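You operate a simulated robot arm through the tools that you are given. There is no shell and no other tool.

You run a simulated robot arm. Do the job below in one go: nothing can be reset, and whatever is moved stays where it is left.

Task
Move the water to the welder and wash: open valves 9 and 6, shut valves 3 and 7.

Only the result counts: the job must be done as asked and must still hold three seconds after the hand-in. Knocking over, shifting, dropping, spilling or breaking anything else fails it.

Robot
A 6-joint arm with a four-finger gripper, fixed in place. Base frame: the origin is on the floor under the middle of its stand, x ahead of it, y to its left, z up; the work surface is at about z = 840. Lengths are in mm, angles in degrees, forces in N, time in s.
With the tool pointing down near the work surface it reaches from about 540 to 900 mm from the base axis. Its first joint turns from -166.0 to 166.0 degrees. Payload 3.43 kg.
The TCP is the grasp point between the finger pads, 30 mm short of the fingertips. In the tool frame z runs along the fingers and y along their closing line. The gripper opens to 120 mm; its body begins 85 mm behind the TCP.
Orientation is that of the tool frame in the base frame, as [roll, pitch, yaw] about the fixed x, y, z axes, in that order (R = Rz(yaw) Ry(pitch) Rx(roll)). With the fingers straight down and closing along the base's y, the tool's x points along the base's -x, its y along +y and its z along -z.

Tools
- The arm moves only by the tool apply_moves. Its argument "increments" is a list of rows, each a list of 6 numbers: the shift along the tool's x, y, z in mm, then the turn, a rotation vector about the tool's x, y, z in degrees. In form: [[x, y, z, wx, wy, wz], ...]. A call has 1 to 20 rows; each row shifts and turns the commanded pose from where the row before left it, along the tool's axes as they then stand. "hand" is the opening in per cent of the stroke, from 0 (shut) to 100 (fully open), set as the call begins (left out, the last holds). Rows are played at 5 a second. More than 50 mm and 8.6 degrees between two rows, or a gripper value outside its range, and nothing of the call is played. Where a pose cannot be reached the arm comes as near as it can. A force on the tool above 40 N (or 10 N above the force at the start of the call, whichever is more), or a blocked arm, ends the call early, and 0.2 s more pass. The fingers move at their own pace (about 136.2 mm/s each) and stop on an object; they squeeze with about 29 N. The grip force told is the motor's: it shows also when the fingers shut on nothing. Time passes only in rows, and 0.2 s behind the last, so rows that do not move let the fingers close. It gives the time, the measured TCP pose, the force on the tool (base axes), the opening and the grip force at its end, in the units of the frame above (readings bear some noise), with the torque about the TCP (base axes, N m) and any sound that the robot's microphone picked up.
- Cameras (640 x 400 px; columns grow to the right, rows downward): "scene" is fixed at [53.3, 498.6, 1500.2]; the picture's right is [-0.72, -0.69, 0.00], its down [-0.41, 0.43, -0.80] and it looks along [0.55, -0.58, -0.60] (base axes); focal length 323 px, centre (320, 200). "wrist" rides on the gripper at [71, -17, -121] in the tool frame; the picture's right is [0.23, 0.97, 0.00], its down [-0.81, 0.19, -0.55] and it looks along [-0.54, 0.13, 0.83] (tool axes); focal length 275 px, centre (320, 200). There is no depth. A picture from a camera that has moved, and an enlarged one, comes with that camera's place and axes in the base frame and with its lens.
- camera(camera): a new picture of that camera. It takes no simulated time.
- lift_body(by): moves the trunk up (or, below 0, down) by that many mm; the arm rides with it, the base frame stays. It gives what a move gives, with no picture.
- enlarge(camera, box): a new picture of the part [left, top, right, bottom] of that camera's present view, enlarged. It takes no simulated time.
- finish_job(): hands the job in; it is judged then, once.

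Places have to be worked out from the pictures, the camera data and where the tool is seen. Open the gripper and draw the arm clear of the work before you hand the job in, unless the task says otherwise.

The tools are called after "Call:" by a JSON object that holds its "fn" and its "kwargs". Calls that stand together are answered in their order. apply_moves: Moves the arm, as the interface text tells. Its arguments: {"type":"object","properties":{"increments":{"type":"array","items":{"type":"array","items":{"type":"number"}}},"hand":{"type":"number"}},"required":["increments"]} The other tools are called the same way: lift_body (by) moves the trunk up or down; camera (camera) takes a picture; enlarge (camera, box) takes an enlarged picture of a part of a camera's view; finish_job () hands the job in.

At the start:

```text
time_s: 0.0
tool_pos: [507.6, -57.6, 1262.0]
tcp_rot: [179.9, 0.0, 180.0]
force: [-0.6, -0.1, -0.5]
ft_torque: [-0.01, 0.01, 0.01]
width: 120.1
finger_force: 0.1
trunk travel left (down, up): [-225.0, 315.0]
```

scene: 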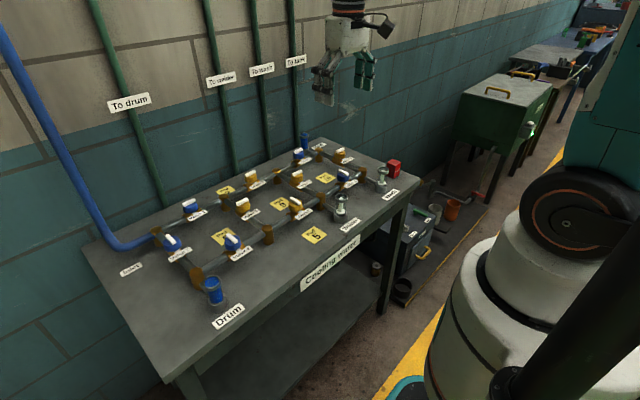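
wrist: 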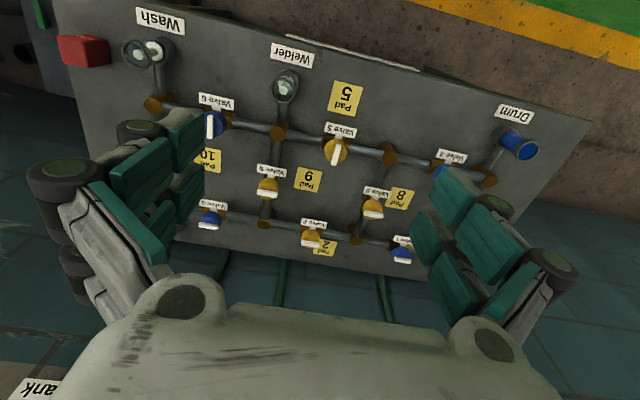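

I start by looking closely at the valve table in both views to read labels and lever states.

Call:
{"fn": "enlarge", "kwargs": {"camera": "scene", "box": [100, 120, 260, 300]}}

Call:
{"fn": "enlarge", "kwargs": {"camera": "scene", "box": [220, 120, 420, 250]}}

Call:
{"fn": "enlarge", "kwargs": {"camera": "wrist", "box": [50, 0, 350, 260]}}

Call:
{"fn": "enlarge", "kwargs": {"camera": "wrist", "box": [240, 60, 560, 280]}}

```text
2.22 times, centred on (180, 210) of scene
camera zoom: at [53.3, 498.6, 1500.2], right [-0.72, -0.69, 0.0], down [-0.41, 0.43, -0.8], along [0.55, -0.58, -0.6], focal length 717 px, centre (631, 178)
```

zoom: 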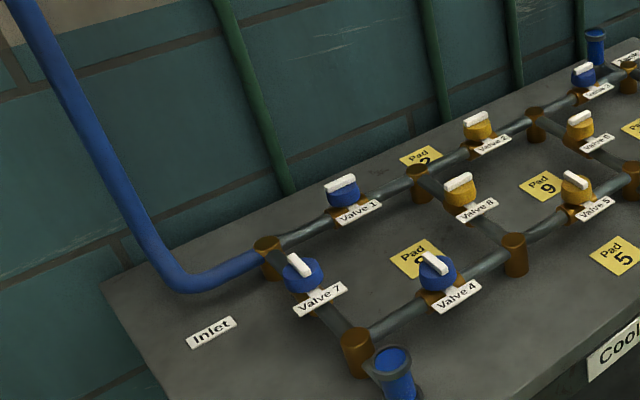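

```text
3.08 times, centred on (320, 185) of scene
camera zoom: at [53.3, 498.6, 1500.2], right [-0.72, -0.69, 0.0], down [-0.41, 0.43, -0.8], along [0.55, -0.58, -0.6], focal length 993 px, centre (320, 246)
```

zoom: 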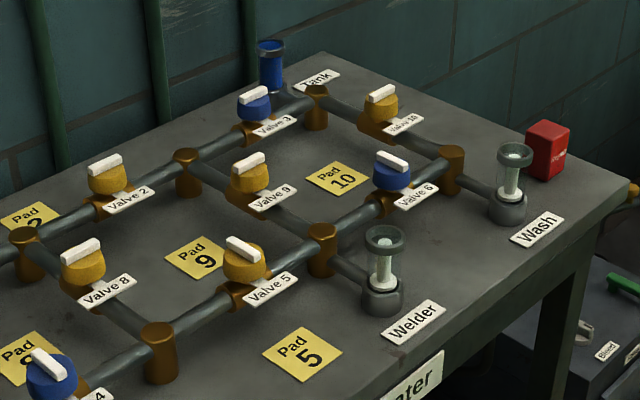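

```text
1.54 times, centred on (200, 130) of wrist
camera zoom: at [437.2, -76.0, 1383.3], right [-0.23, 0.97, 0.0], down [0.81, 0.19, 0.55], along [0.54, 0.13, -0.83], focal length 424 px, centre (505, 308)
```

zoom: 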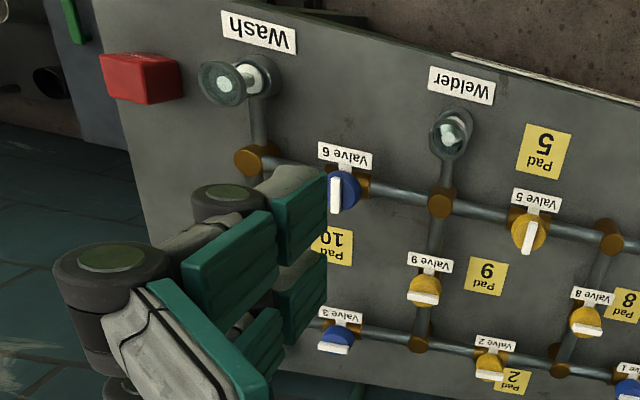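

```text
1.82 times, centred on (400, 170) of wrist
camera zoom: at [437.2, -76.0, 1383.3], right [-0.23, 0.97, 0.0], down [0.81, 0.19, 0.55], along [0.54, 0.13, -0.83], focal length 500 px, centre (174, 254)
```

zoom: 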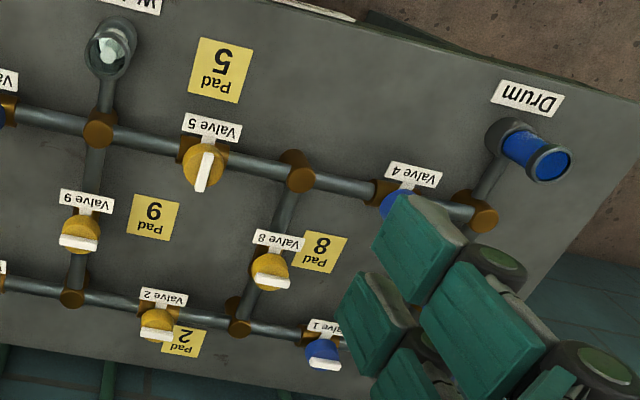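

The tables' labels are readable; I want closer views of the yellow pads, the red box and the levers of valves 9, 6, 3 and 7.

Call:
{"fn": "enlarge", "kwargs": {"camera": "scene", "box": [270, 160, 350, 210]}}

Call:
{"fn": "enlarge", "kwargs": {"camera": "scene", "box": [270, 190, 350, 250]}}

Call:
{"fn": "enlarge", "kwargs": {"camera": "scene", "box": [350, 140, 430, 200]}}

Call:
{"fn": "enlarge", "kwargs": {"camera": "scene", "box": [280, 125, 360, 185]}}

Call:
{"fn": "enlarge", "kwargs": {"camera": "scene", "box": [150, 200, 230, 260]}}

Call:
{"fn": "enlarge", "kwargs": {"camera": "wrist", "box": [190, 130, 290, 240]}}

```text
8.00 times, centred on (310, 185) of scene
camera zoom: at [53.3, 498.6, 1500.2], right [-0.72, -0.69, 0.0], down [-0.41, 0.43, -0.8], along [0.55, -0.58, -0.6], focal length 2583 px, centre (400, 320)
```

zoom: 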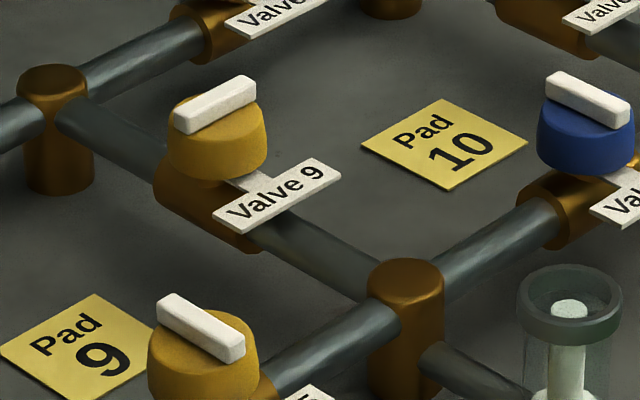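

```text
6.67 times, centred on (310, 220) of scene
camera zoom: at [53.3, 498.6, 1500.2], right [-0.72, -0.69, 0.0], down [-0.41, 0.43, -0.8], along [0.55, -0.58, -0.6], focal length 2152 px, centre (387, 67)
```

zoom: 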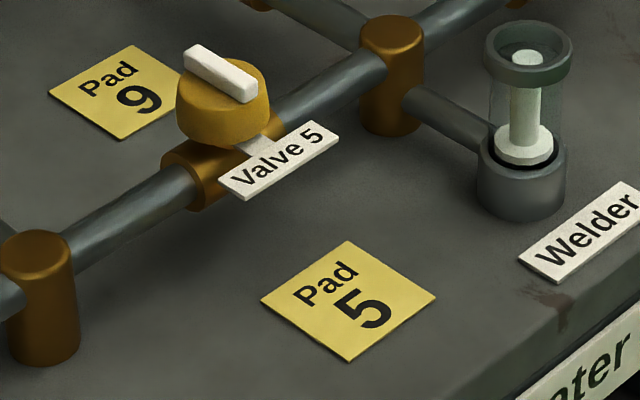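

```text
6.67 times, centred on (390, 170) of scene
camera zoom: at [53.3, 498.6, 1500.2], right [-0.72, -0.69, 0.0], down [-0.41, 0.43, -0.8], along [0.55, -0.58, -0.6], focal length 2152 px, centre (-147, 400)
```

zoom: 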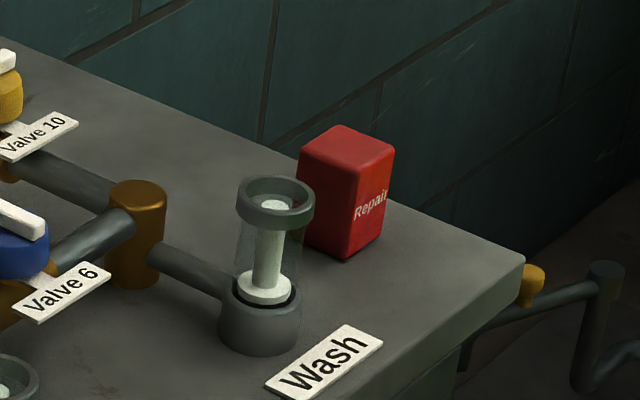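

```text
6.67 times, centred on (320, 155) of scene
camera zoom: at [53.3, 498.6, 1500.2], right [-0.72, -0.69, 0.0], down [-0.41, 0.43, -0.8], along [0.55, -0.58, -0.6], focal length 2152 px, centre (320, 500)
```

zoom: 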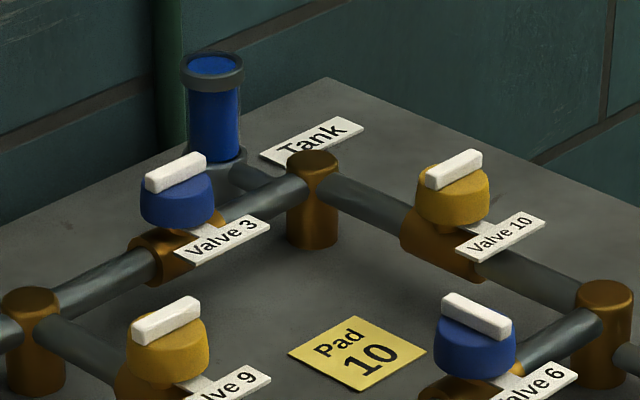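

```text
6.67 times, centred on (190, 230) of scene
camera zoom: at [53.3, 498.6, 1500.2], right [-0.72, -0.69, 0.0], down [-0.41, 0.43, -0.8], along [0.55, -0.58, -0.6], focal length 2152 px, centre (1187, 0)
```

zoom: 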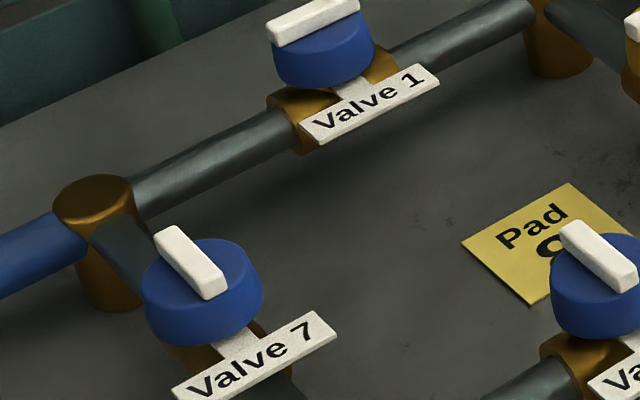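

```text
3.64 times, centred on (240, 185) of wrist
camera zoom: at [437.2, -76.0, 1383.3], right [-0.23, 0.97, 0.0], down [0.81, 0.19, 0.55], along [0.54, 0.13, -0.83], focal length 1001 px, centre (611, 254)
```

zoom: 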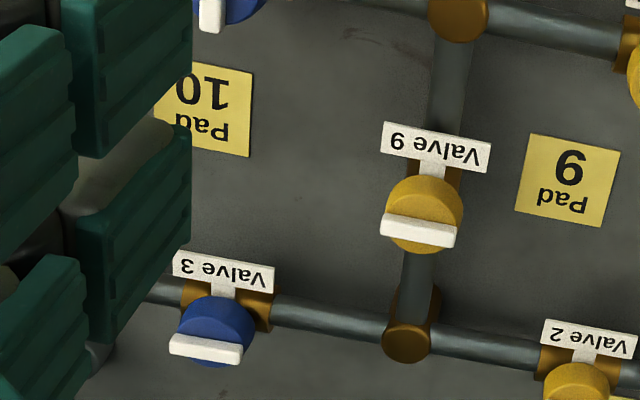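

Levers lie along the pipe when open and across it when shut: 9 and 6 are across (shut), 3 and 7 along (open). I place valve 9 near (739,-109), 6 near (628,-218), 3 near (850,-218), 7 near (739,328), levers at z≈928. I move high above valve 9 for a closer look.

Call:
{"fn": "apply_moves", "kwargs": {"increments": [[-25, -6, 10, 0, 0, 0], [-25, -6, 20, 0, 0, 0], [-25, -6, 20, 0, 0, 0], [-25, -6, 20, 0, 0, 0], [-25, -6, 20, 0, 0, 0], [-25, -6, 20, 0, 0, 0], [-25, -6, 20, 0, 0, 0], [-25, -6, 20, 0, 0, 0], [-31.4, -3.4, 10, 0, 0, 0], [0, 0, 0, 0, 0, 0]], "hand": 100}}

```text
time_s: 2.2
tool_pos: [739.0, -109.2, 1103.0]
tcp_rot: [-179.9, 0.0, 180.0]
force: [0.8, -0.2, -1.6]
ft_torque: [-0.01, -0.02, 0.0]
width: 120.2
finger_force: 0.0
trunk travel left (down, up): [-225.0, 315.0]
```

The arm tracks well and is now above valve 9 at z≈1103. I look with both cameras to refine the valve position.

Call:
{"fn": "camera", "kwargs": {"camera": "wrist"}}

Call:
{"fn": "camera", "kwargs": {"camera": "scene"}}

```text
taken
camera wrist: at [669.6, -125.8, 1224.0], right [-0.23, 0.97, 0.0], down [0.81, 0.19, 0.55], along [0.54, 0.13, -0.83], focal length 275 px, centre (320, 200)
```

wrist: 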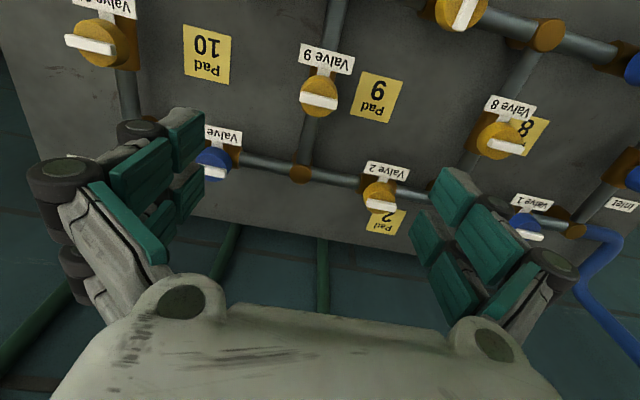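

```text
taken
```

scene: 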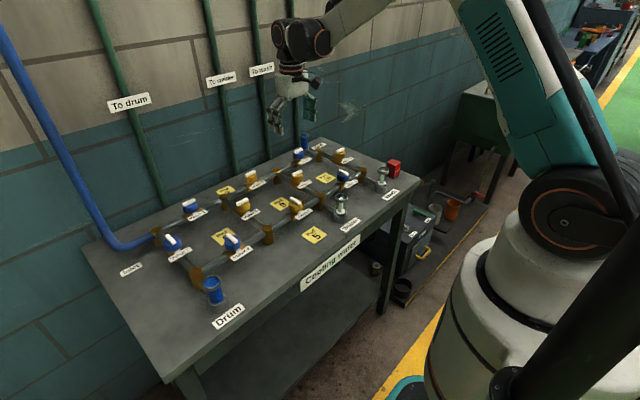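

Call:
{"fn": "enlarge", "kwargs": {"camera": "wrist", "box": [270, 30, 420, 130]}}

Call:
{"fn": "enlarge", "kwargs": {"camera": "wrist", "box": [190, 110, 270, 190]}}

```text
4.00 times, centred on (345, 80) of wrist
camera zoom: at [669.6, -125.8, 1224.0], right [-0.23, 0.97, 0.0], down [0.81, 0.19, 0.55], along [0.54, 0.13, -0.83], focal length 1101 px, centre (220, 680)
```

zoom: 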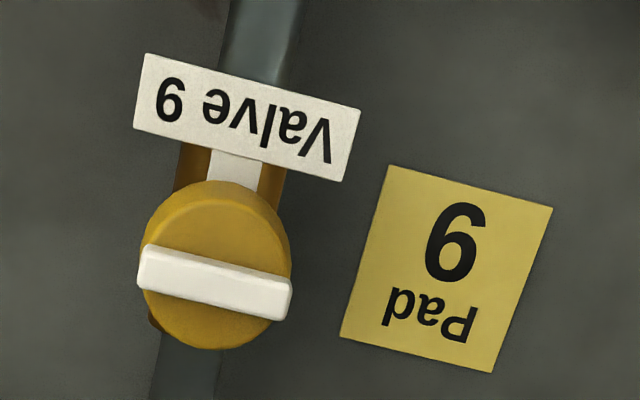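

```text
5.00 times, centred on (230, 150) of wrist
camera zoom: at [669.6, -125.8, 1224.0], right [-0.23, 0.97, 0.0], down [0.81, 0.19, 0.55], along [0.54, 0.13, -0.83], focal length 1376 px, centre (770, 450)
```

zoom: 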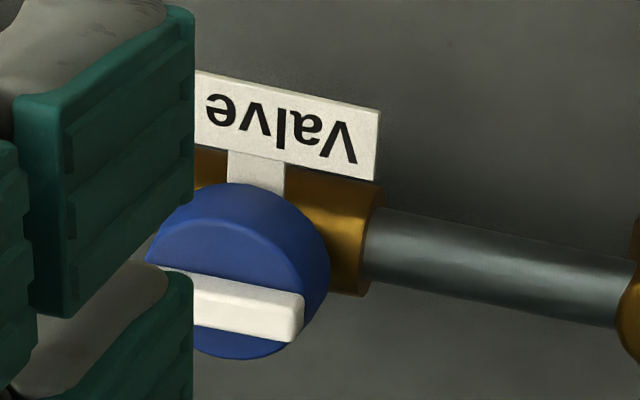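

Valve 9's lever centre resolves to about (739,-109.5), bar roughly 40 mm long and 10 mm wide along y. I turn the tool 90° (yaw to 90) so the fingers close along x, staying at this height and partly closing the hand.

Call:
{"fn": "apply_moves", "kwargs": {"increments": [[0, 0, 0, 0, 0, 8.2], [0, 0, 0, 0, 0, 8.2], [0, 0, 0, 0, 0, 8.2], [0, 0, 0, 0, 0, 8.2], [0, 0, 0, 0, 0, 8.2], [0, 0, 0, 0, 0, 8.2], [0, 0, 0, 0, 0, 8.2], [0, 0, 0, 0, 0, 8.2], [0, 0, 0, 0, 0, 8.2], [0, 0, 0, 0, 0, 8.2], [0, 0, 0, 0, 0, 8.0], [0, 0, 0, 0, 0, 0], [0, 0, 0, 0, 0, 0]], "hand": 35}}

Call:
{"fn": "camera", "kwargs": {"camera": "wrist"}}

Call:
{"fn": "enlarge", "kwargs": {"camera": "scene", "box": [220, 60, 380, 220]}}

```text
time_s: 5.0
tool_pos: [740.2, -110.4, 1101.7]
tcp_rot: [-180.0, 0.1, 89.9]
force: [-1.3, -1.0, 0.1]
ft_torque: [0.01, -0.01, 0.0]
width: 42.2
finger_force: 0.1
trunk travel left (down, up): [-225.0, 315.0]
```

```text
taken
camera wrist: at [723.5, -38.7, 1223.0], right [0.97, 0.23, 0.0], down [0.19, -0.81, 0.55], along [0.13, -0.54, -0.83], focal length 275 px, centre (320, 200)
```

wrist: 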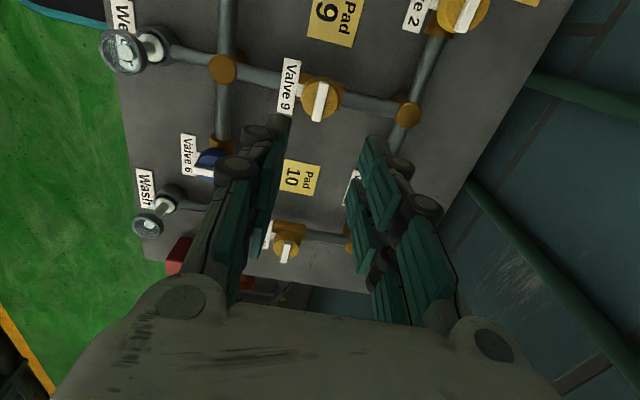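

```text
2.50 times, centred on (300, 140) of scene
camera zoom: at [53.3, 498.6, 1500.2], right [-0.72, -0.69, 0.0], down [-0.41, 0.43, -0.8], along [0.55, -0.58, -0.6], focal length 807 px, centre (370, 350)
```

zoom: 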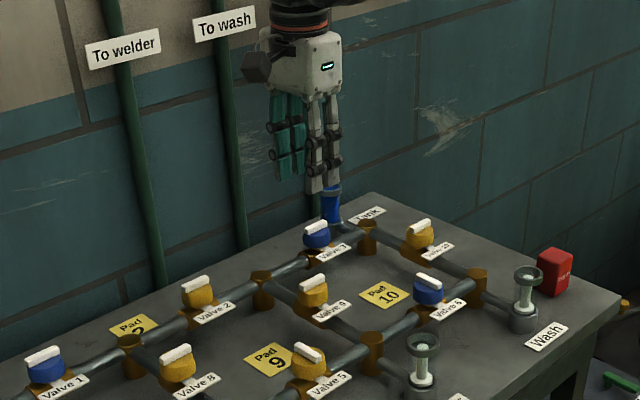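

The fingers are parallel and straddle the approach line. I enlarge the valve 9 area from this new view to refine the height.

Call:
{"fn": "enlarge", "kwargs": {"camera": "wrist", "box": [260, 50, 380, 150]}}

```text
4.00 times, centred on (320, 100) of wrist
camera zoom: at [723.5, -38.7, 1223.0], right [0.97, 0.23, 0.0], down [0.19, -0.81, 0.55], along [0.13, -0.54, -0.83], focal length 1101 px, centre (320, 600)
```

zoom: 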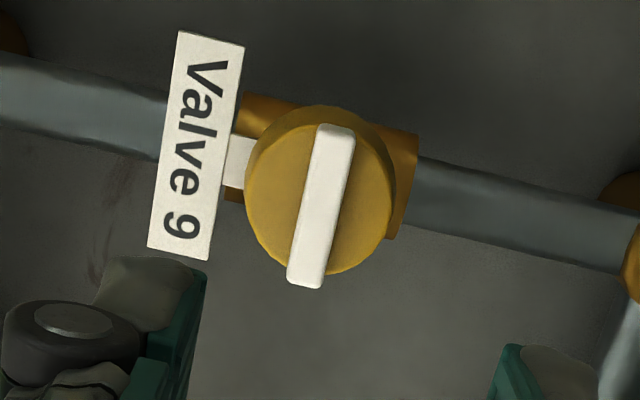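

Lever confirmed near (740,-109.5), 9 mm wide. I descend so the fingertips are about 10 mm above the lever, then check.

Call:
{"fn": "apply_moves", "kwargs": {"increments": [[0, 0, 30, 0, 0, 0], [0, 0, 30, 0, 0, 0], [0, 0, 30, 0, 0, 0], [0, 0, 25, 0, 0, 0], [0, 0, 15, 0, 0, 0], [0, 0, 0, 0, 0, 0], [0, 0, 0, 0, 0, 0]], "hand": 25}}

Call:
{"fn": "camera", "kwargs": {"camera": "wrist"}}

Call:
{"fn": "enlarge", "kwargs": {"camera": "scene", "box": [250, 120, 350, 220]}}

```text
time_s: 6.6
tool_pos: [739.5, -110.1, 971.8]
tcp_rot: [180.0, 0.0, 90.0]
force: [-0.2, -0.1, 0.1]
ft_torque: [0.01, -0.01, 0.04]
width: 30.1
finger_force: 0.0
trunk travel left (down, up): [-225.0, 315.0]
```

```text
taken
camera wrist: at [722.4, -38.4, 1092.5], right [0.97, 0.23, 0.0], down [0.19, -0.81, 0.55], along [0.13, -0.54, -0.83], focal length 275 px, centre (320, 200)
```

wrist: 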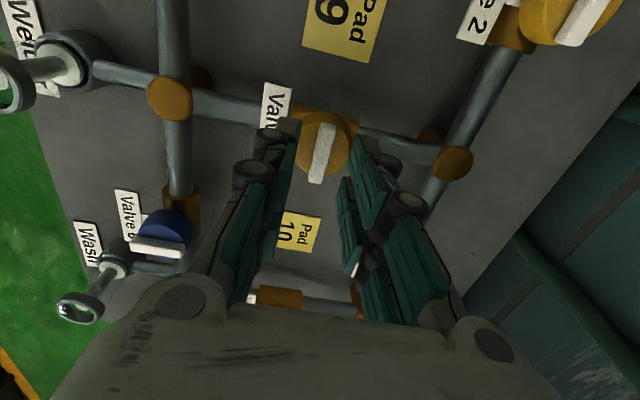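

```text
4.00 times, centred on (300, 170) of scene
camera zoom: at [53.3, 498.6, 1500.2], right [-0.72, -0.69, 0.0], down [-0.41, 0.43, -0.8], along [0.55, -0.58, -0.6], focal length 1291 px, centre (400, 320)
```

zoom: 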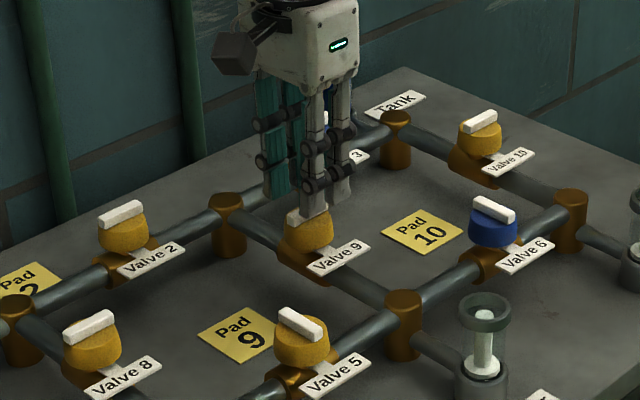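

Call:
{"fn": "enlarge", "kwargs": {"camera": "wrist", "box": [250, 80, 410, 200]}}

Call:
{"fn": "enlarge", "kwargs": {"camera": "scene", "box": [275, 150, 325, 200]}}

```text
3.33 times, centred on (330, 140) of wrist
camera zoom: at [722.4, -38.4, 1092.5], right [0.97, 0.23, 0.0], down [0.19, -0.81, 0.55], along [0.13, -0.54, -0.83], focal length 918 px, centre (287, 400)
```

zoom: 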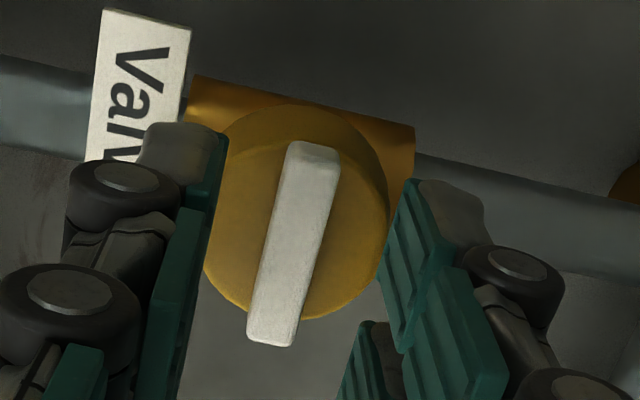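

```text
8.00 times, centred on (300, 175) of scene
camera zoom: at [53.3, 498.6, 1500.2], right [-0.72, -0.69, 0.0], down [-0.41, 0.43, -0.8], along [0.55, -0.58, -0.6], focal length 2583 px, centre (480, 400)
```

zoom: 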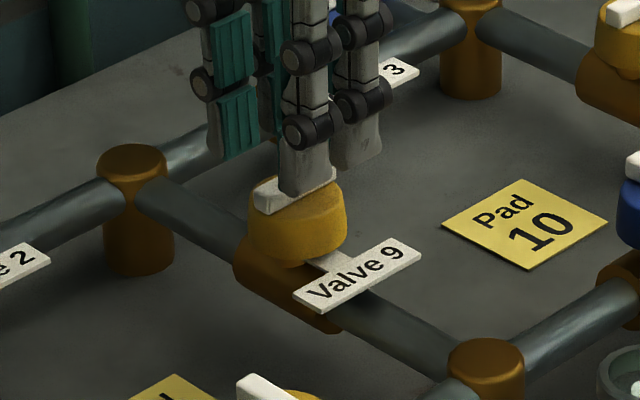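

Fingers straddle the lever evenly (spacing along the bar ±17 mm, so they grip near both ends). I nudge 1 mm in +x and go down so the tips sit around z≈926, just above the knob's top.

Call:
{"fn": "apply_moves", "kwargs": {"increments": [[0, 1, 6, 0, 0, 0], [0, 0, 6, 0, 0, 0], [0, 0, 3, 0, 0, 0], [0, 0, 0, 0, 0, 0]], "hand": 25}}

Call:
{"fn": "enlarge", "kwargs": {"camera": "scene", "box": [275, 150, 325, 200]}}

Call:
{"fn": "enlarge", "kwargs": {"camera": "wrist", "box": [250, 80, 410, 200]}}

```text
time_s: 7.6
tool_pos: [740.1, -108.6, 956.6]
tcp_rot: [179.9, 0.0, 90.0]
force: [-0.7, -0.4, -0.5]
ft_torque: [-0.01, -0.02, 0.0]
width: 29.9
finger_force: 0.1
trunk travel left (down, up): [-225.0, 315.0]
```

```text
8.00 times, centred on (300, 175) of scene
camera zoom: at [53.3, 498.6, 1500.2], right [-0.72, -0.69, 0.0], down [-0.41, 0.43, -0.8], along [0.55, -0.58, -0.6], focal length 2583 px, centre (480, 400)
```

zoom: 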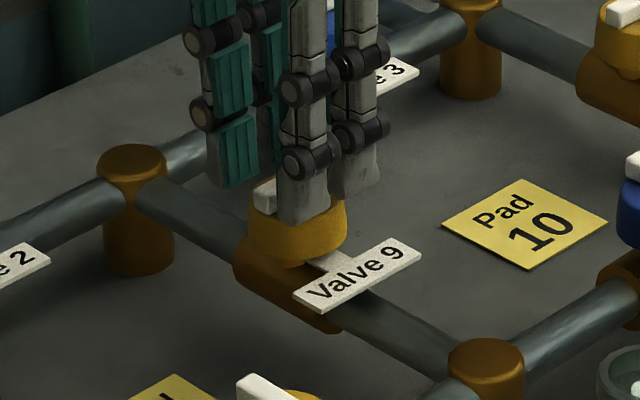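

```text
3.33 times, centred on (330, 140) of wrist
camera zoom: at [724.1, -38.3, 1077.8], right [0.97, 0.23, 0.0], down [0.19, -0.81, 0.55], along [0.13, -0.54, -0.83], focal length 918 px, centre (287, 400)
```

zoom: 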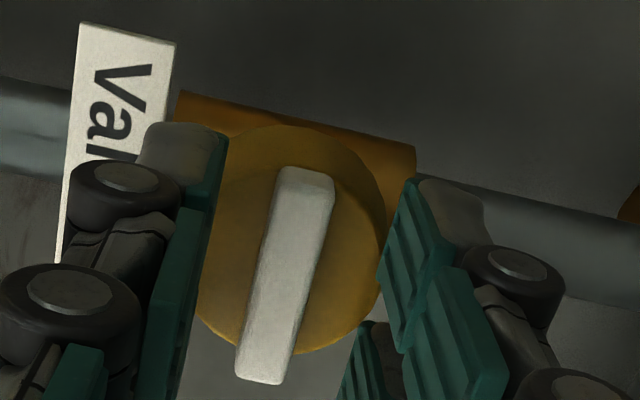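

The tips are around z≈926 alongside the lever with no contact force. I close the fingers on the lever and read the width.

Call:
{"fn": "apply_moves", "kwargs": {"increments": [[0, 0, 0, 0, 0, 0], [0, 0, 0, 0, 0, 0], [0, 0, 0, 0, 0, 0]], "hand": 0}}

Call:
{"fn": "enlarge", "kwargs": {"camera": "wrist", "box": [250, 80, 410, 200]}}

```text
time_s: 8.4
tool_pos: [740.4, -108.3, 957.1]
tcp_rot: [-179.9, 0.0, 89.9]
force: [-11.0, 1.3, -7.9]
ft_torque: [-0.04, 0.29, -0.01]
width: 10.0
finger_force: 44.4
trunk travel left (down, up): [-225.0, 315.0]
```

```text
3.33 times, centred on (330, 140) of wrist
camera zoom: at [723.6, -38.3, 1077.7], right [0.97, 0.23, 0.0], down [0.19, -0.81, 0.55], along [0.13, -0.54, -0.83], focal length 918 px, centre (287, 400)
```

zoom: 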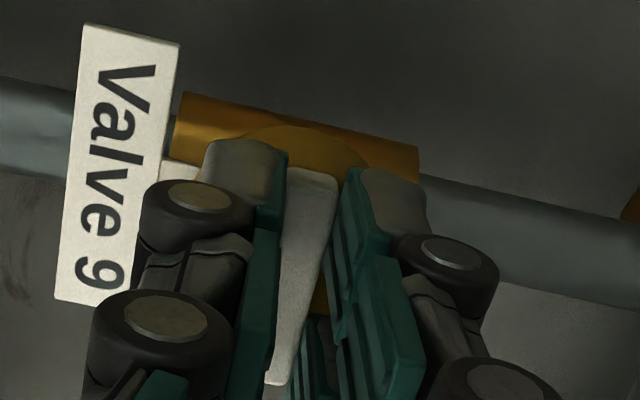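

Gripped at 10.0 mm, with a small -x force implying the lever is slightly toward -x. I ease 0.7 mm that way, then test a small counter-clockwise turn (tool wz negative).

Call:
{"fn": "apply_moves", "kwargs": {"increments": [[0, -0.7, 0, 0, 0, 0], [0, 0, 0, 0, 0, -3], [0, 0, 0, 0, 0, -3], [0, 0, 0, 0, 0, 0]], "hand": 0}}

Call:
{"fn": "enlarge", "kwargs": {"camera": "wrist", "box": [250, 80, 410, 200]}}

```text
time_s: 9.4
tool_pos: [739.8, -108.7, 957.8]
tcp_rot: [-179.9, 0.0, 96.1]
force: [-14.3, 6.3, -19.7]
ft_torque: [-0.48, 0.28, -0.01]
width: 9.9
finger_force: 43.5
trunk travel left (down, up): [-225.0, 315.0]
```

```text
3.33 times, centred on (330, 140) of wrist
camera zoom: at [716.1, -40.5, 1077.8], right [0.94, 0.33, 0.0], down [0.28, -0.79, 0.55], along [0.18, -0.52, -0.83], focal length 918 px, centre (287, 400)
```

zoom: 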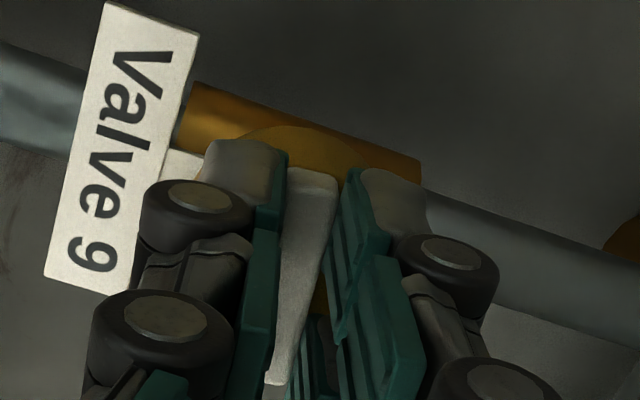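

The lever turned with the hand, with no resisting torque, so counter-clockwise is free. There is some downward force on the tool, so I ease down 0.5 mm and -0.5 mm in y-tool while turning a bit more.

Call:
{"fn": "apply_moves", "kwargs": {"increments": [[0, -0.5, 0.6, 0, 0, 0], [0, 0, 0, 0, 0, -4], [0, 0, 0, 0, 0, -4], [0, 0, 0, 0, 0, 0]], "hand": 0}}

```text
time_s: 10.4
tool_pos: [739.9, -109.8, 956.6]
tcp_rot: [179.9, 0.0, 104.1]
force: [-9.9, 8.0, -16.0]
ft_torque: [0.37, 0.29, 0.01]
width: 10.1
finger_force: 44.0
trunk travel left (down, up): [-225.0, 315.0]
```

Still turning freely with modest forces; I continue the turn another 40°.

Call:
{"fn": "apply_moves", "kwargs": {"increments": [[0, 0, 0.3, 0, 0, -5], [0, 0, 0, 0, 0, -5], [0, 0, 0, 0, 0, -5], [0, 0, 0, 0, 0, -5], [0, 0, 0, 0, 0, -5], [0, 0, 0, 0, 0, -5], [0, 0, 0, 0, 0, -5], [0, 0, 0, 0, 0, -5], [0, 0, 0, 0, 0, 0]], "hand": 0}}

Call:
{"fn": "enlarge", "kwargs": {"camera": "wrist", "box": [250, 80, 410, 200]}}

Call:
{"fn": "enlarge", "kwargs": {"camera": "scene", "box": [250, 120, 350, 220]}}

```text
time_s: 12.4
tool_pos: [739.7, -108.9, 956.3]
tcp_rot: [180.0, -0.1, 144.0]
force: [-3.3, 6.9, -1.6]
ft_torque: [-0.04, -0.13, 0.0]
width: 10.0
finger_force: 43.9
trunk travel left (down, up): [-225.0, 315.0]
```

```text
3.33 times, centred on (330, 140) of wrist
camera zoom: at [672.1, -81.7, 1077.7], right [0.38, 0.92, 0.0], down [0.77, -0.32, 0.55], along [0.51, -0.21, -0.83], focal length 918 px, centre (287, 400)
```

zoom: 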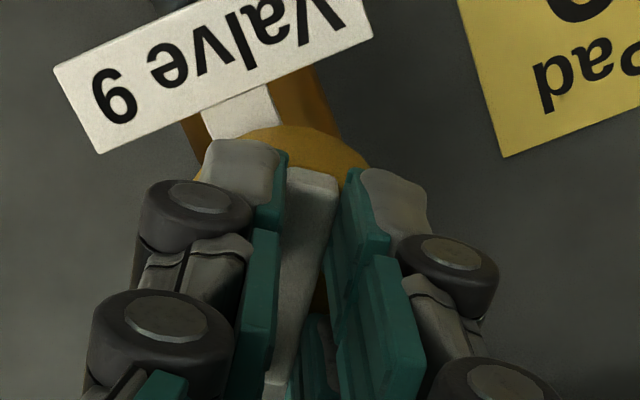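

```text
4.00 times, centred on (300, 170) of scene
camera zoom: at [53.3, 498.6, 1500.2], right [-0.72, -0.69, 0.0], down [-0.41, 0.43, -0.8], along [0.55, -0.58, -0.6], focal length 1291 px, centre (400, 320)
```

zoom: 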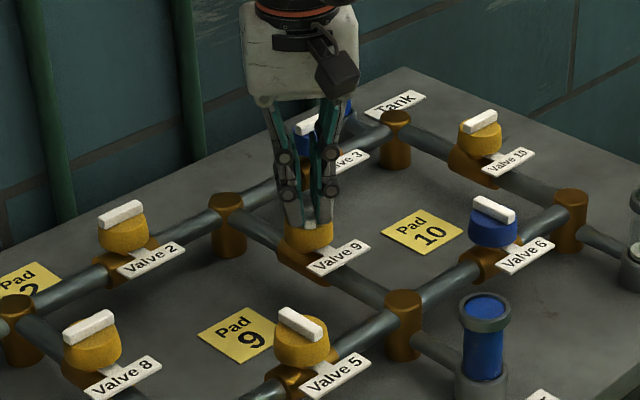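

The lever is following and the welder sight glass has turned blue: water is flowing. I finish the quarter turn (36° more).

Call:
{"fn": "apply_moves", "kwargs": {"increments": [[0, 0, 0, 0, 0, -5], [0, 0, 0, 0, 0, -5], [0, 0, 0, 0, 0, -5], [0, 0, 0, 0, 0, -5], [0, 0, 0, 0, 0, -5], [0, 0, 0, 0, 0, -5], [0, 0, 0, 0, 0, -4], [0, 0, 0, 0, 0, -2], [0, 0, 0, 0, 0, 0]], "hand": 0}}

Call:
{"fn": "enlarge", "kwargs": {"camera": "wrist", "box": [250, 80, 410, 200]}}

```text
time_s: 14.4
tool_pos: [740.1, -110.0, 957.8]
tcp_rot: [-180.0, 0.0, -179.9]
force: [1.2, 1.3, 11.3]
ft_torque: [0.01, 0.23, -0.03]
width: 10.0
finger_force: 43.8
trunk travel left (down, up): [-225.0, 315.0]
```

```text
3.33 times, centred on (330, 140) of wrist
camera zoom: at [668.3, -127.2, 1077.7], right [-0.23, 0.97, 0.0], down [0.81, 0.19, 0.55], along [0.54, 0.13, -0.83], focal length 918 px, centre (287, 400)
```

zoom: 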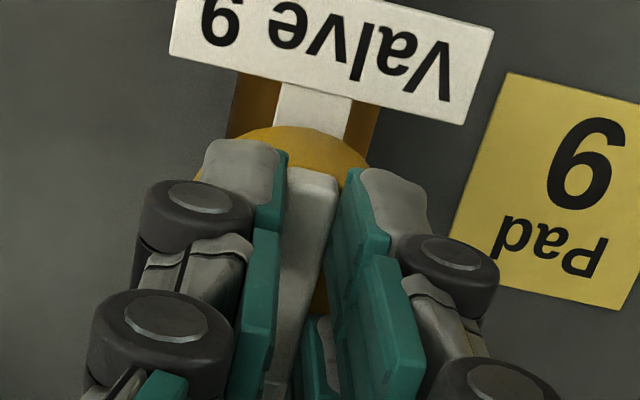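

The lever is now along the pipe. I open the fingers while staying in place, and check whether the lever stays put.

Call:
{"fn": "apply_moves", "kwargs": {"increments": [[0, 0, 0, 0, 0, 0], [0, 0, 0, 0, 0, 0], [0, 0, 0, 0, 0, 0]], "hand": 25}}

Call:
{"fn": "enlarge", "kwargs": {"camera": "wrist", "box": [250, 80, 410, 200]}}

Call:
{"fn": "camera", "kwargs": {"camera": "scene"}}

```text
time_s: 15.2
tool_pos: [740.9, -109.5, 957.0]
tcp_rot: [180.0, 0.0, 180.0]
force: [-0.5, -1.1, 0.1]
ft_torque: [0.0, -0.01, 0.03]
width: 29.9
finger_force: 0.0
trunk travel left (down, up): [-225.0, 315.0]
```

```text
3.33 times, centred on (330, 140) of wrist
camera zoom: at [668.9, -127.2, 1077.0], right [-0.23, 0.97, 0.0], down [0.81, 0.19, 0.55], along [0.54, 0.13, -0.83], focal length 918 px, centre (287, 400)
```

zoom: 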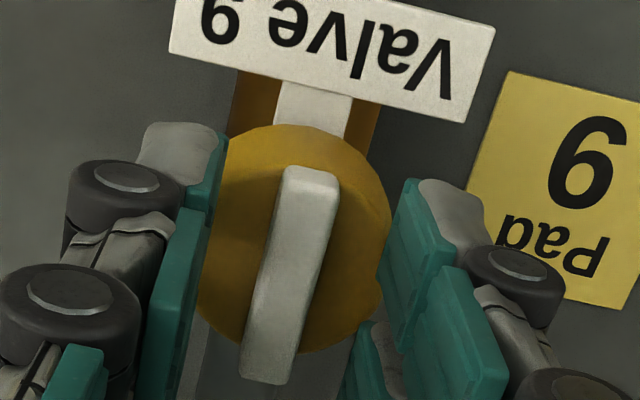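

```text
taken
```

scene: 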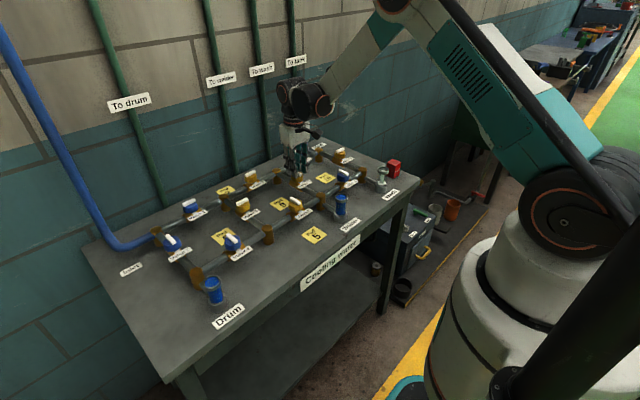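

Valve 9's lever stays along the pipe. I rise 100 mm and move over to valve 6 at about (628,-218).

Call:
{"fn": "apply_moves", "kwargs": {"increments": [[0, 0, -20, 0, 0, 0], [0, 0, -40, 0, 0, 0], [0, 0, -40, 0, 0, 0], [28, -27, 0, 0, 0, 0], [28, -27, 0, 0, 0, 0], [28, -27, 0, 0, 0, 0], [28, -27, 0, 0, 0, 0], [0, 0, 0, 0, 0, 0]], "hand": 25}}

Call:
{"fn": "camera", "kwargs": {"camera": "wrist"}}

Call:
{"fn": "enlarge", "kwargs": {"camera": "scene", "box": [220, 120, 420, 250]}}

```text
time_s: 17.0
tool_pos: [627.3, -220.2, 1054.4]
tcp_rot: [-180.0, 0.0, -179.9]
force: [0.0, 0.1, -0.8]
ft_torque: [-0.02, -0.04, -0.01]
width: 30.0
finger_force: 0.0
trunk travel left (down, up): [-225.0, 315.0]
```

```text
taken
camera wrist: at [556.4, -238.1, 1175.2], right [-0.23, 0.97, 0.0], down [0.81, 0.19, 0.55], along [0.54, 0.13, -0.83], focal length 275 px, centre (320, 200)
```

wrist: 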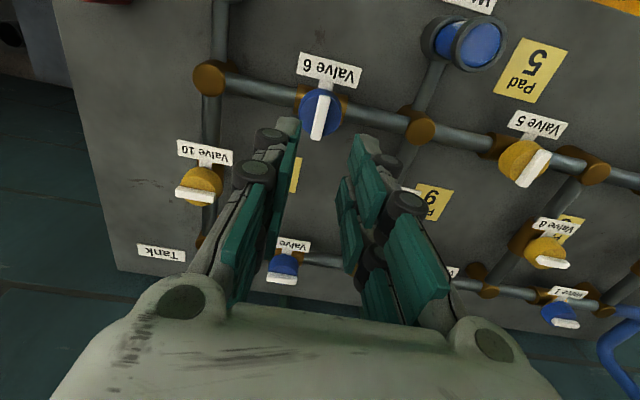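

```text
3.08 times, centred on (320, 185) of scene
camera zoom: at [53.3, 498.6, 1500.2], right [-0.72, -0.69, 0.0], down [-0.41, 0.43, -0.8], along [0.55, -0.58, -0.6], focal length 993 px, centre (320, 246)
```

zoom: 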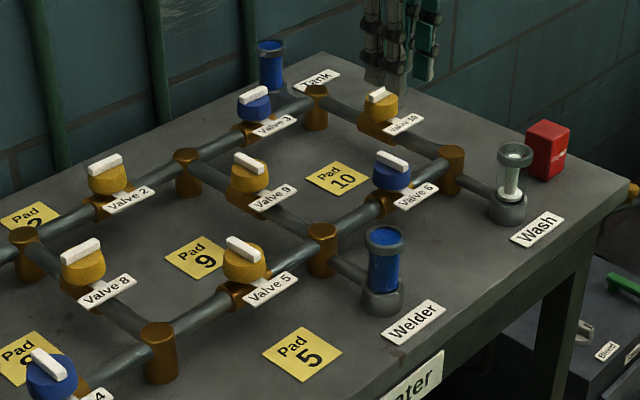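

Valve 9 holds open (welder glass blue). Now I measure valve 6 from this view.

Call:
{"fn": "enlarge", "kwargs": {"camera": "wrist", "box": [260, 50, 380, 150]}}

Call:
{"fn": "enlarge", "kwargs": {"camera": "scene", "box": [275, 150, 325, 200]}}

```text
4.00 times, centred on (320, 100) of wrist
camera zoom: at [556.4, -238.1, 1175.2], right [-0.23, 0.97, 0.0], down [0.81, 0.19, 0.55], along [0.54, 0.13, -0.83], focal length 1101 px, centre (320, 600)
```

zoom: 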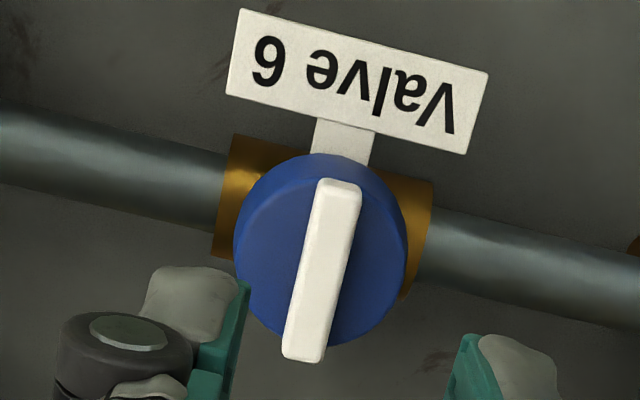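

```text
8.00 times, centred on (300, 175) of scene
camera zoom: at [53.3, 498.6, 1500.2], right [-0.72, -0.69, 0.0], down [-0.41, 0.43, -0.8], along [0.55, -0.58, -0.6], focal length 2583 px, centre (480, 400)
```

zoom: 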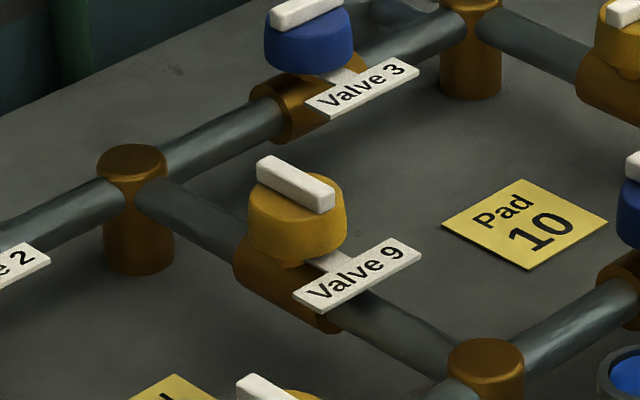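

Valve 6's lever centre works out to about (630,-220), which fits a 110 mm grid. I take a settling reading before aligning, since readings carry noise.

Call:
{"fn": "apply_moves", "kwargs": {"increments": [[0, 0, 0, 0, 0, 0]], "hand": 25}}

Call:
{"fn": "apply_moves", "kwargs": {"increments": [[0, 0, 0, 0, 0, 0]], "hand": 25}}

```text
time_s: 17.4
tool_pos: [627.5, -220.4, 1054.2]
tcp_rot: [-180.0, 0.0, -180.0]
force: [0.2, -0.4, -0.2]
ft_torque: [-0.01, -0.03, -0.02]
width: 30.0
finger_force: 0.1
trunk travel left (down, up): [-225.0, 315.0]
```

```text
time_s: 17.8
tool_pos: [628.9, -221.1, 1054.3]
tcp_rot: [179.9, -0.1, -180.0]
force: [0.0, -0.5, -0.2]
ft_torque: [-0.02, -0.01, -0.01]
width: 29.9
finger_force: 0.0
trunk travel left (down, up): [-225.0, 315.0]
```

Averaged readings put the TCP at about (627.8,-220.5,1054.3) and the lever at about (629.8,-220.2). I correct by 2 mm and descend to grip height (TCP z≈956).

Call:
{"fn": "apply_moves", "kwargs": {"increments": [[-2, 0.4, 25, 0, 0, 0], [0, 0, 30, 0, 0, 0], [0, 0, 25, 0, 0, 0], [0, 0, 12, 0, 0, 0], [0, 0, 6, 0, 0, 0], [0, 0, 0, 0, 0, 0]], "hand": 25}}

Call:
{"fn": "enlarge", "kwargs": {"camera": "wrist", "box": [250, 80, 410, 200]}}

Call:
{"fn": "enlarge", "kwargs": {"camera": "scene", "box": [310, 140, 390, 220]}}

```text
time_s: 19.2
tool_pos: [629.7, -217.6, 958.0]
tcp_rot: [179.9, 0.1, 179.9]
force: [0.2, -0.4, -0.5]
ft_torque: [0.0, 0.04, -0.02]
width: 29.9
finger_force: 0.0
trunk travel left (down, up): [-225.0, 315.0]
```

```text
3.33 times, centred on (330, 140) of wrist
camera zoom: at [558.3, -235.4, 1079.0], right [-0.23, 0.97, 0.0], down [0.81, 0.19, 0.55], along [0.54, 0.13, -0.83], focal length 918 px, centre (287, 400)
```

zoom: 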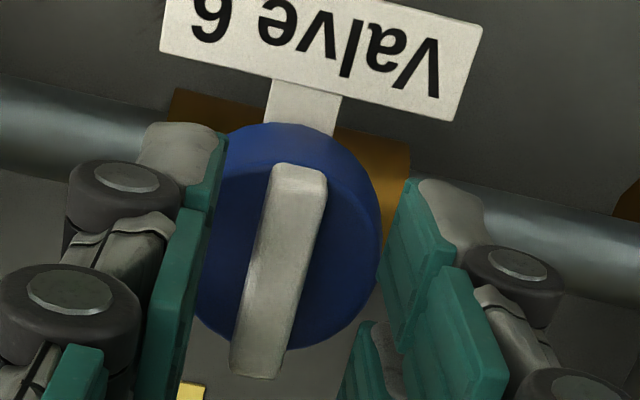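

```text
5.00 times, centred on (350, 180) of scene
camera zoom: at [53.3, 498.6, 1500.2], right [-0.72, -0.69, 0.0], down [-0.41, 0.43, -0.8], along [0.55, -0.58, -0.6], focal length 1614 px, centre (170, 300)
```

zoom: 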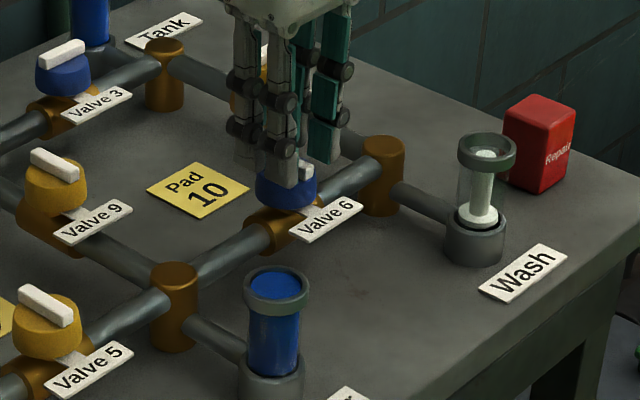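

The lever appears 2 mm toward -y relative to the finger midline (TCP reads y≈-218). I shift -2 mm in y and lower 1.5 mm, then grip.

Call:
{"fn": "apply_moves", "kwargs": {"increments": [[0, -2, 0, 0, 0, 0], [0, 0, 1.5, 0, 0, 0], [0, 0, 0, 0, 0, 0]], "hand": 25}}

Call:
{"fn": "enlarge", "kwargs": {"camera": "wrist", "box": [250, 80, 410, 200]}}

```text
time_s: 20.0
tool_pos: [628.4, -219.5, 957.0]
tcp_rot: [180.0, 0.0, -180.0]
force: [0.1, 0.2, 0.5]
ft_torque: [-0.04, 0.01, 0.05]
width: 30.2
finger_force: 0.0
trunk travel left (down, up): [-225.0, 315.0]
```

```text
3.33 times, centred on (330, 140) of wrist
camera zoom: at [558.6, -237.6, 1077.9], right [-0.23, 0.97, 0.0], down [0.81, 0.19, 0.55], along [0.54, 0.13, -0.83], focal length 918 px, centre (287, 400)
```

zoom: 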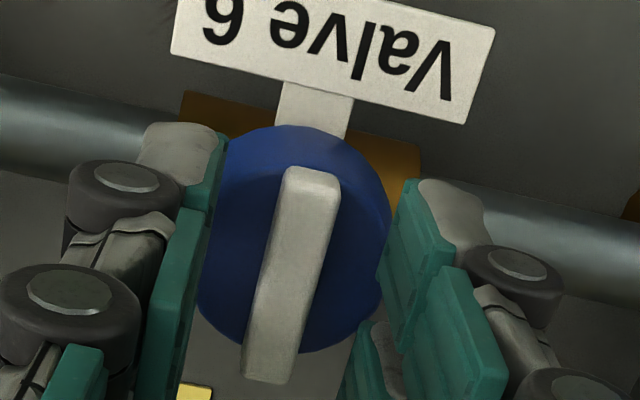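

This view now matches the centred view from valve 9. I close on the lever and test a 6° counter-clockwise turn.

Call:
{"fn": "apply_moves", "kwargs": {"increments": [[0, 0, 0, 0, 0, 0], [0, 0, 0, 0, 0, 0], [0, 0, 0, 0, 0, 0]], "hand": 0}}

Call:
{"fn": "apply_moves", "kwargs": {"increments": [[0, 0, 0, 0, 0, -3], [0, 0, 0, 0, 0, -3], [0, 0, 0, 0, 0, 0]], "hand": 0}}

Call:
{"fn": "enlarge", "kwargs": {"camera": "wrist", "box": [250, 80, 410, 200]}}

```text
time_s: 20.8
tool_pos: [630.0, -219.1, 956.8]
tcp_rot: [180.0, 0.0, -179.9]
force: [-1.3, 1.4, -2.7]
ft_torque: [0.06, -0.22, -0.03]
width: 10.2
finger_force: 43.8
trunk travel left (down, up): [-225.0, 315.0]
```

```text
time_s: 21.6
tool_pos: [628.7, -219.4, 957.0]
tcp_rot: [-180.0, 0.0, -173.8]
force: [0.1, 1.2, -3.5]
ft_torque: [0.08, -0.15, -0.01]
width: 9.7
finger_force: 44.0
trunk travel left (down, up): [-225.0, 315.0]
```

```text
3.33 times, centred on (330, 140) of wrist
camera zoom: at [560.8, -244.7, 1077.8], right [-0.33, 0.94, 0.0], down [0.79, 0.28, 0.55], along [0.52, 0.18, -0.83], focal length 918 px, centre (287, 400)
```

zoom: 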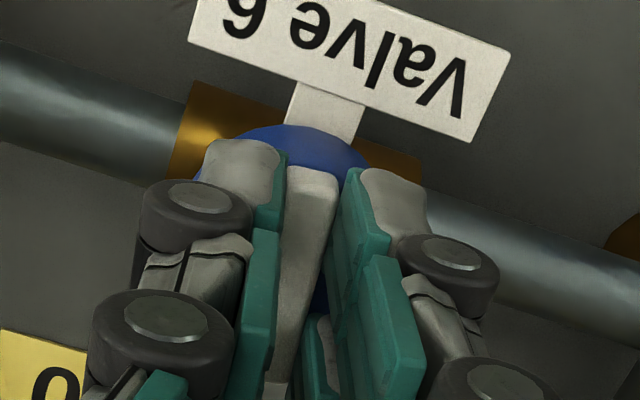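

The lever follows with very low force. I continue counter-clockwise to about 90° total.

Call:
{"fn": "apply_moves", "kwargs": {"increments": [[0, 0, 0, 0, 0, -6], [0, 0, 0, 0, 0, -6], [0, 0, 0, 0, 0, -6], [0, 0, 0, 0, 0, -6], [0, 0, 0, 0, 0, -6], [0, 0, 0, 0, 0, -6], [0, 0, 0, 0, 0, -6], [0, 0, 0, 0, 0, 0]], "hand": 0}}

Call:
{"fn": "apply_moves", "kwargs": {"increments": [[0, 0, 0, 0, 0, -6], [0, 0, 0, 0, 0, -6], [0, 0, 0, 0, 0, -6], [0, 0, 0, 0, 0, -6], [0, 0, 0, 0, 0, -6], [0, 0, 0, 0, 0, -6], [0, 0, 0, 0, 0, -5.5], [0, 0, 0, 0, 0, 0]], "hand": 0}}

Call:
{"fn": "enlarge", "kwargs": {"camera": "wrist", "box": [250, 80, 410, 200]}}

Call:
{"fn": "enlarge", "kwargs": {"camera": "scene", "box": [220, 120, 420, 250]}}

```text
time_s: 23.4
tool_pos: [629.9, -219.7, 957.8]
tcp_rot: [-180.0, 0.1, -131.8]
force: [11.4, -8.0, 20.8]
ft_torque: [-0.88, 0.33, -0.02]
width: 10.2
finger_force: 44.1
trunk travel left (down, up): [-225.0, 315.0]
```

```text
time_s: 25.2
tool_pos: [631.3, -220.5, 957.8]
tcp_rot: [-180.0, 0.1, -90.4]
force: [12.1, -5.6, 10.6]
ft_torque: [-0.39, -0.31, 0.0]
width: 10.2
finger_force: 43.6
trunk travel left (down, up): [-225.0, 315.0]
```

```text
3.33 times, centred on (330, 140) of wrist
camera zoom: at [646.8, -292.3, 1077.8], right [-0.97, -0.22, 0.0], down [-0.19, 0.81, 0.55], along [-0.12, 0.54, -0.83], focal length 918 px, centre (287, 400)
```

zoom: 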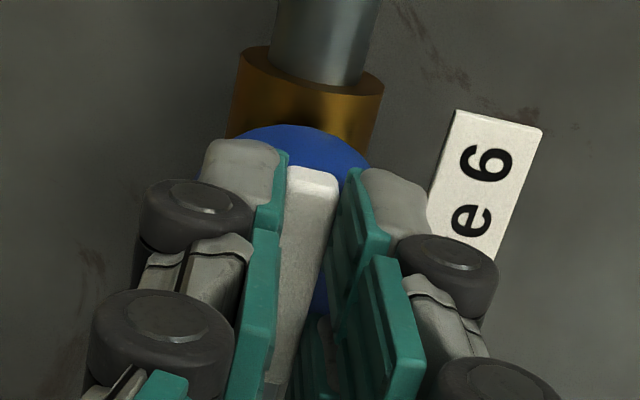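

```text
3.08 times, centred on (320, 185) of scene
camera zoom: at [53.3, 498.6, 1500.2], right [-0.72, -0.69, 0.0], down [-0.41, 0.43, -0.8], along [0.55, -0.58, -0.6], focal length 993 px, centre (320, 246)
```

zoom: 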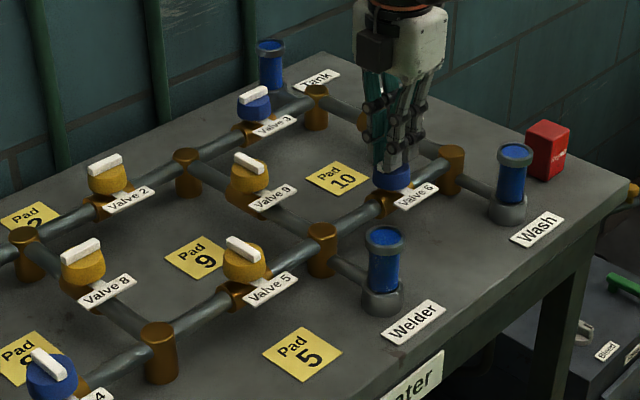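

Wash has turned blue. Valve 9's lever looks different again, so I zoom in on it.

Call:
{"fn": "enlarge", "kwargs": {"camera": "scene", "box": [275, 150, 325, 200]}}

Call:
{"fn": "enlarge", "kwargs": {"camera": "scene", "box": [310, 140, 390, 220]}}

```text
8.00 times, centred on (300, 175) of scene
camera zoom: at [53.3, 498.6, 1500.2], right [-0.72, -0.69, 0.0], down [-0.41, 0.43, -0.8], along [0.55, -0.58, -0.6], focal length 2583 px, centre (480, 400)
```

zoom: 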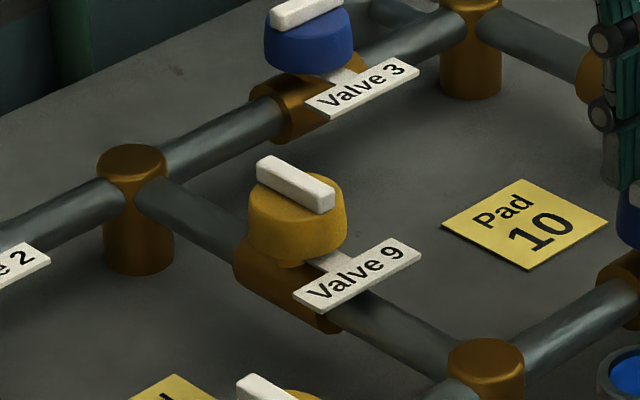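

```text
5.00 times, centred on (350, 180) of scene
camera zoom: at [53.3, 498.6, 1500.2], right [-0.72, -0.69, 0.0], down [-0.41, 0.43, -0.8], along [0.55, -0.58, -0.6], focal length 1614 px, centre (170, 300)
```

zoom: 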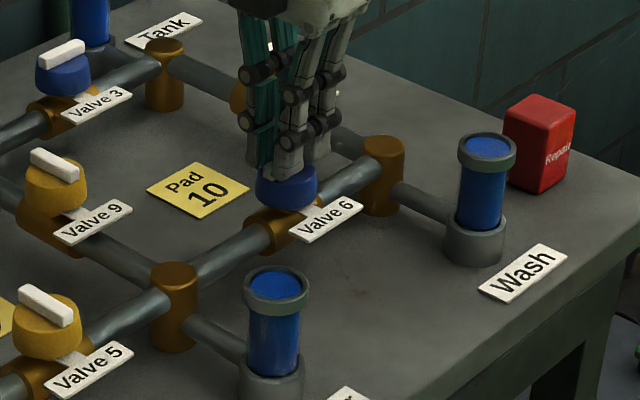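

Valve 9 is still open as left. I release valve 6 and check its lever.

Call:
{"fn": "apply_moves", "kwargs": {"increments": [[0, 0, 0, 0, 0, 0], [0, 0, 0, 0, 0, 0], [0, 0, 0, 0, 0, 0]], "hand": 25}}

Call:
{"fn": "enlarge", "kwargs": {"camera": "wrist", "box": [250, 80, 410, 200]}}

```text
time_s: 26.0
tool_pos: [630.4, -220.4, 955.8]
tcp_rot: [179.9, 0.0, -90.5]
force: [0.0, 0.6, 0.2]
ft_torque: [0.0, 0.0, 0.02]
width: 30.2
finger_force: 0.1
trunk travel left (down, up): [-225.0, 315.0]
```

```text
3.33 times, centred on (330, 140) of wrist
camera zoom: at [646.1, -292.3, 1078.0], right [-0.97, -0.22, 0.0], down [-0.19, 0.81, 0.55], along [-0.12, 0.54, -0.83], focal length 918 px, centre (287, 400)
```

zoom: 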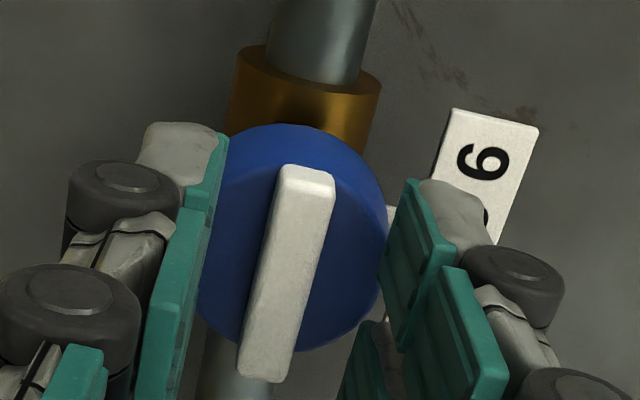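

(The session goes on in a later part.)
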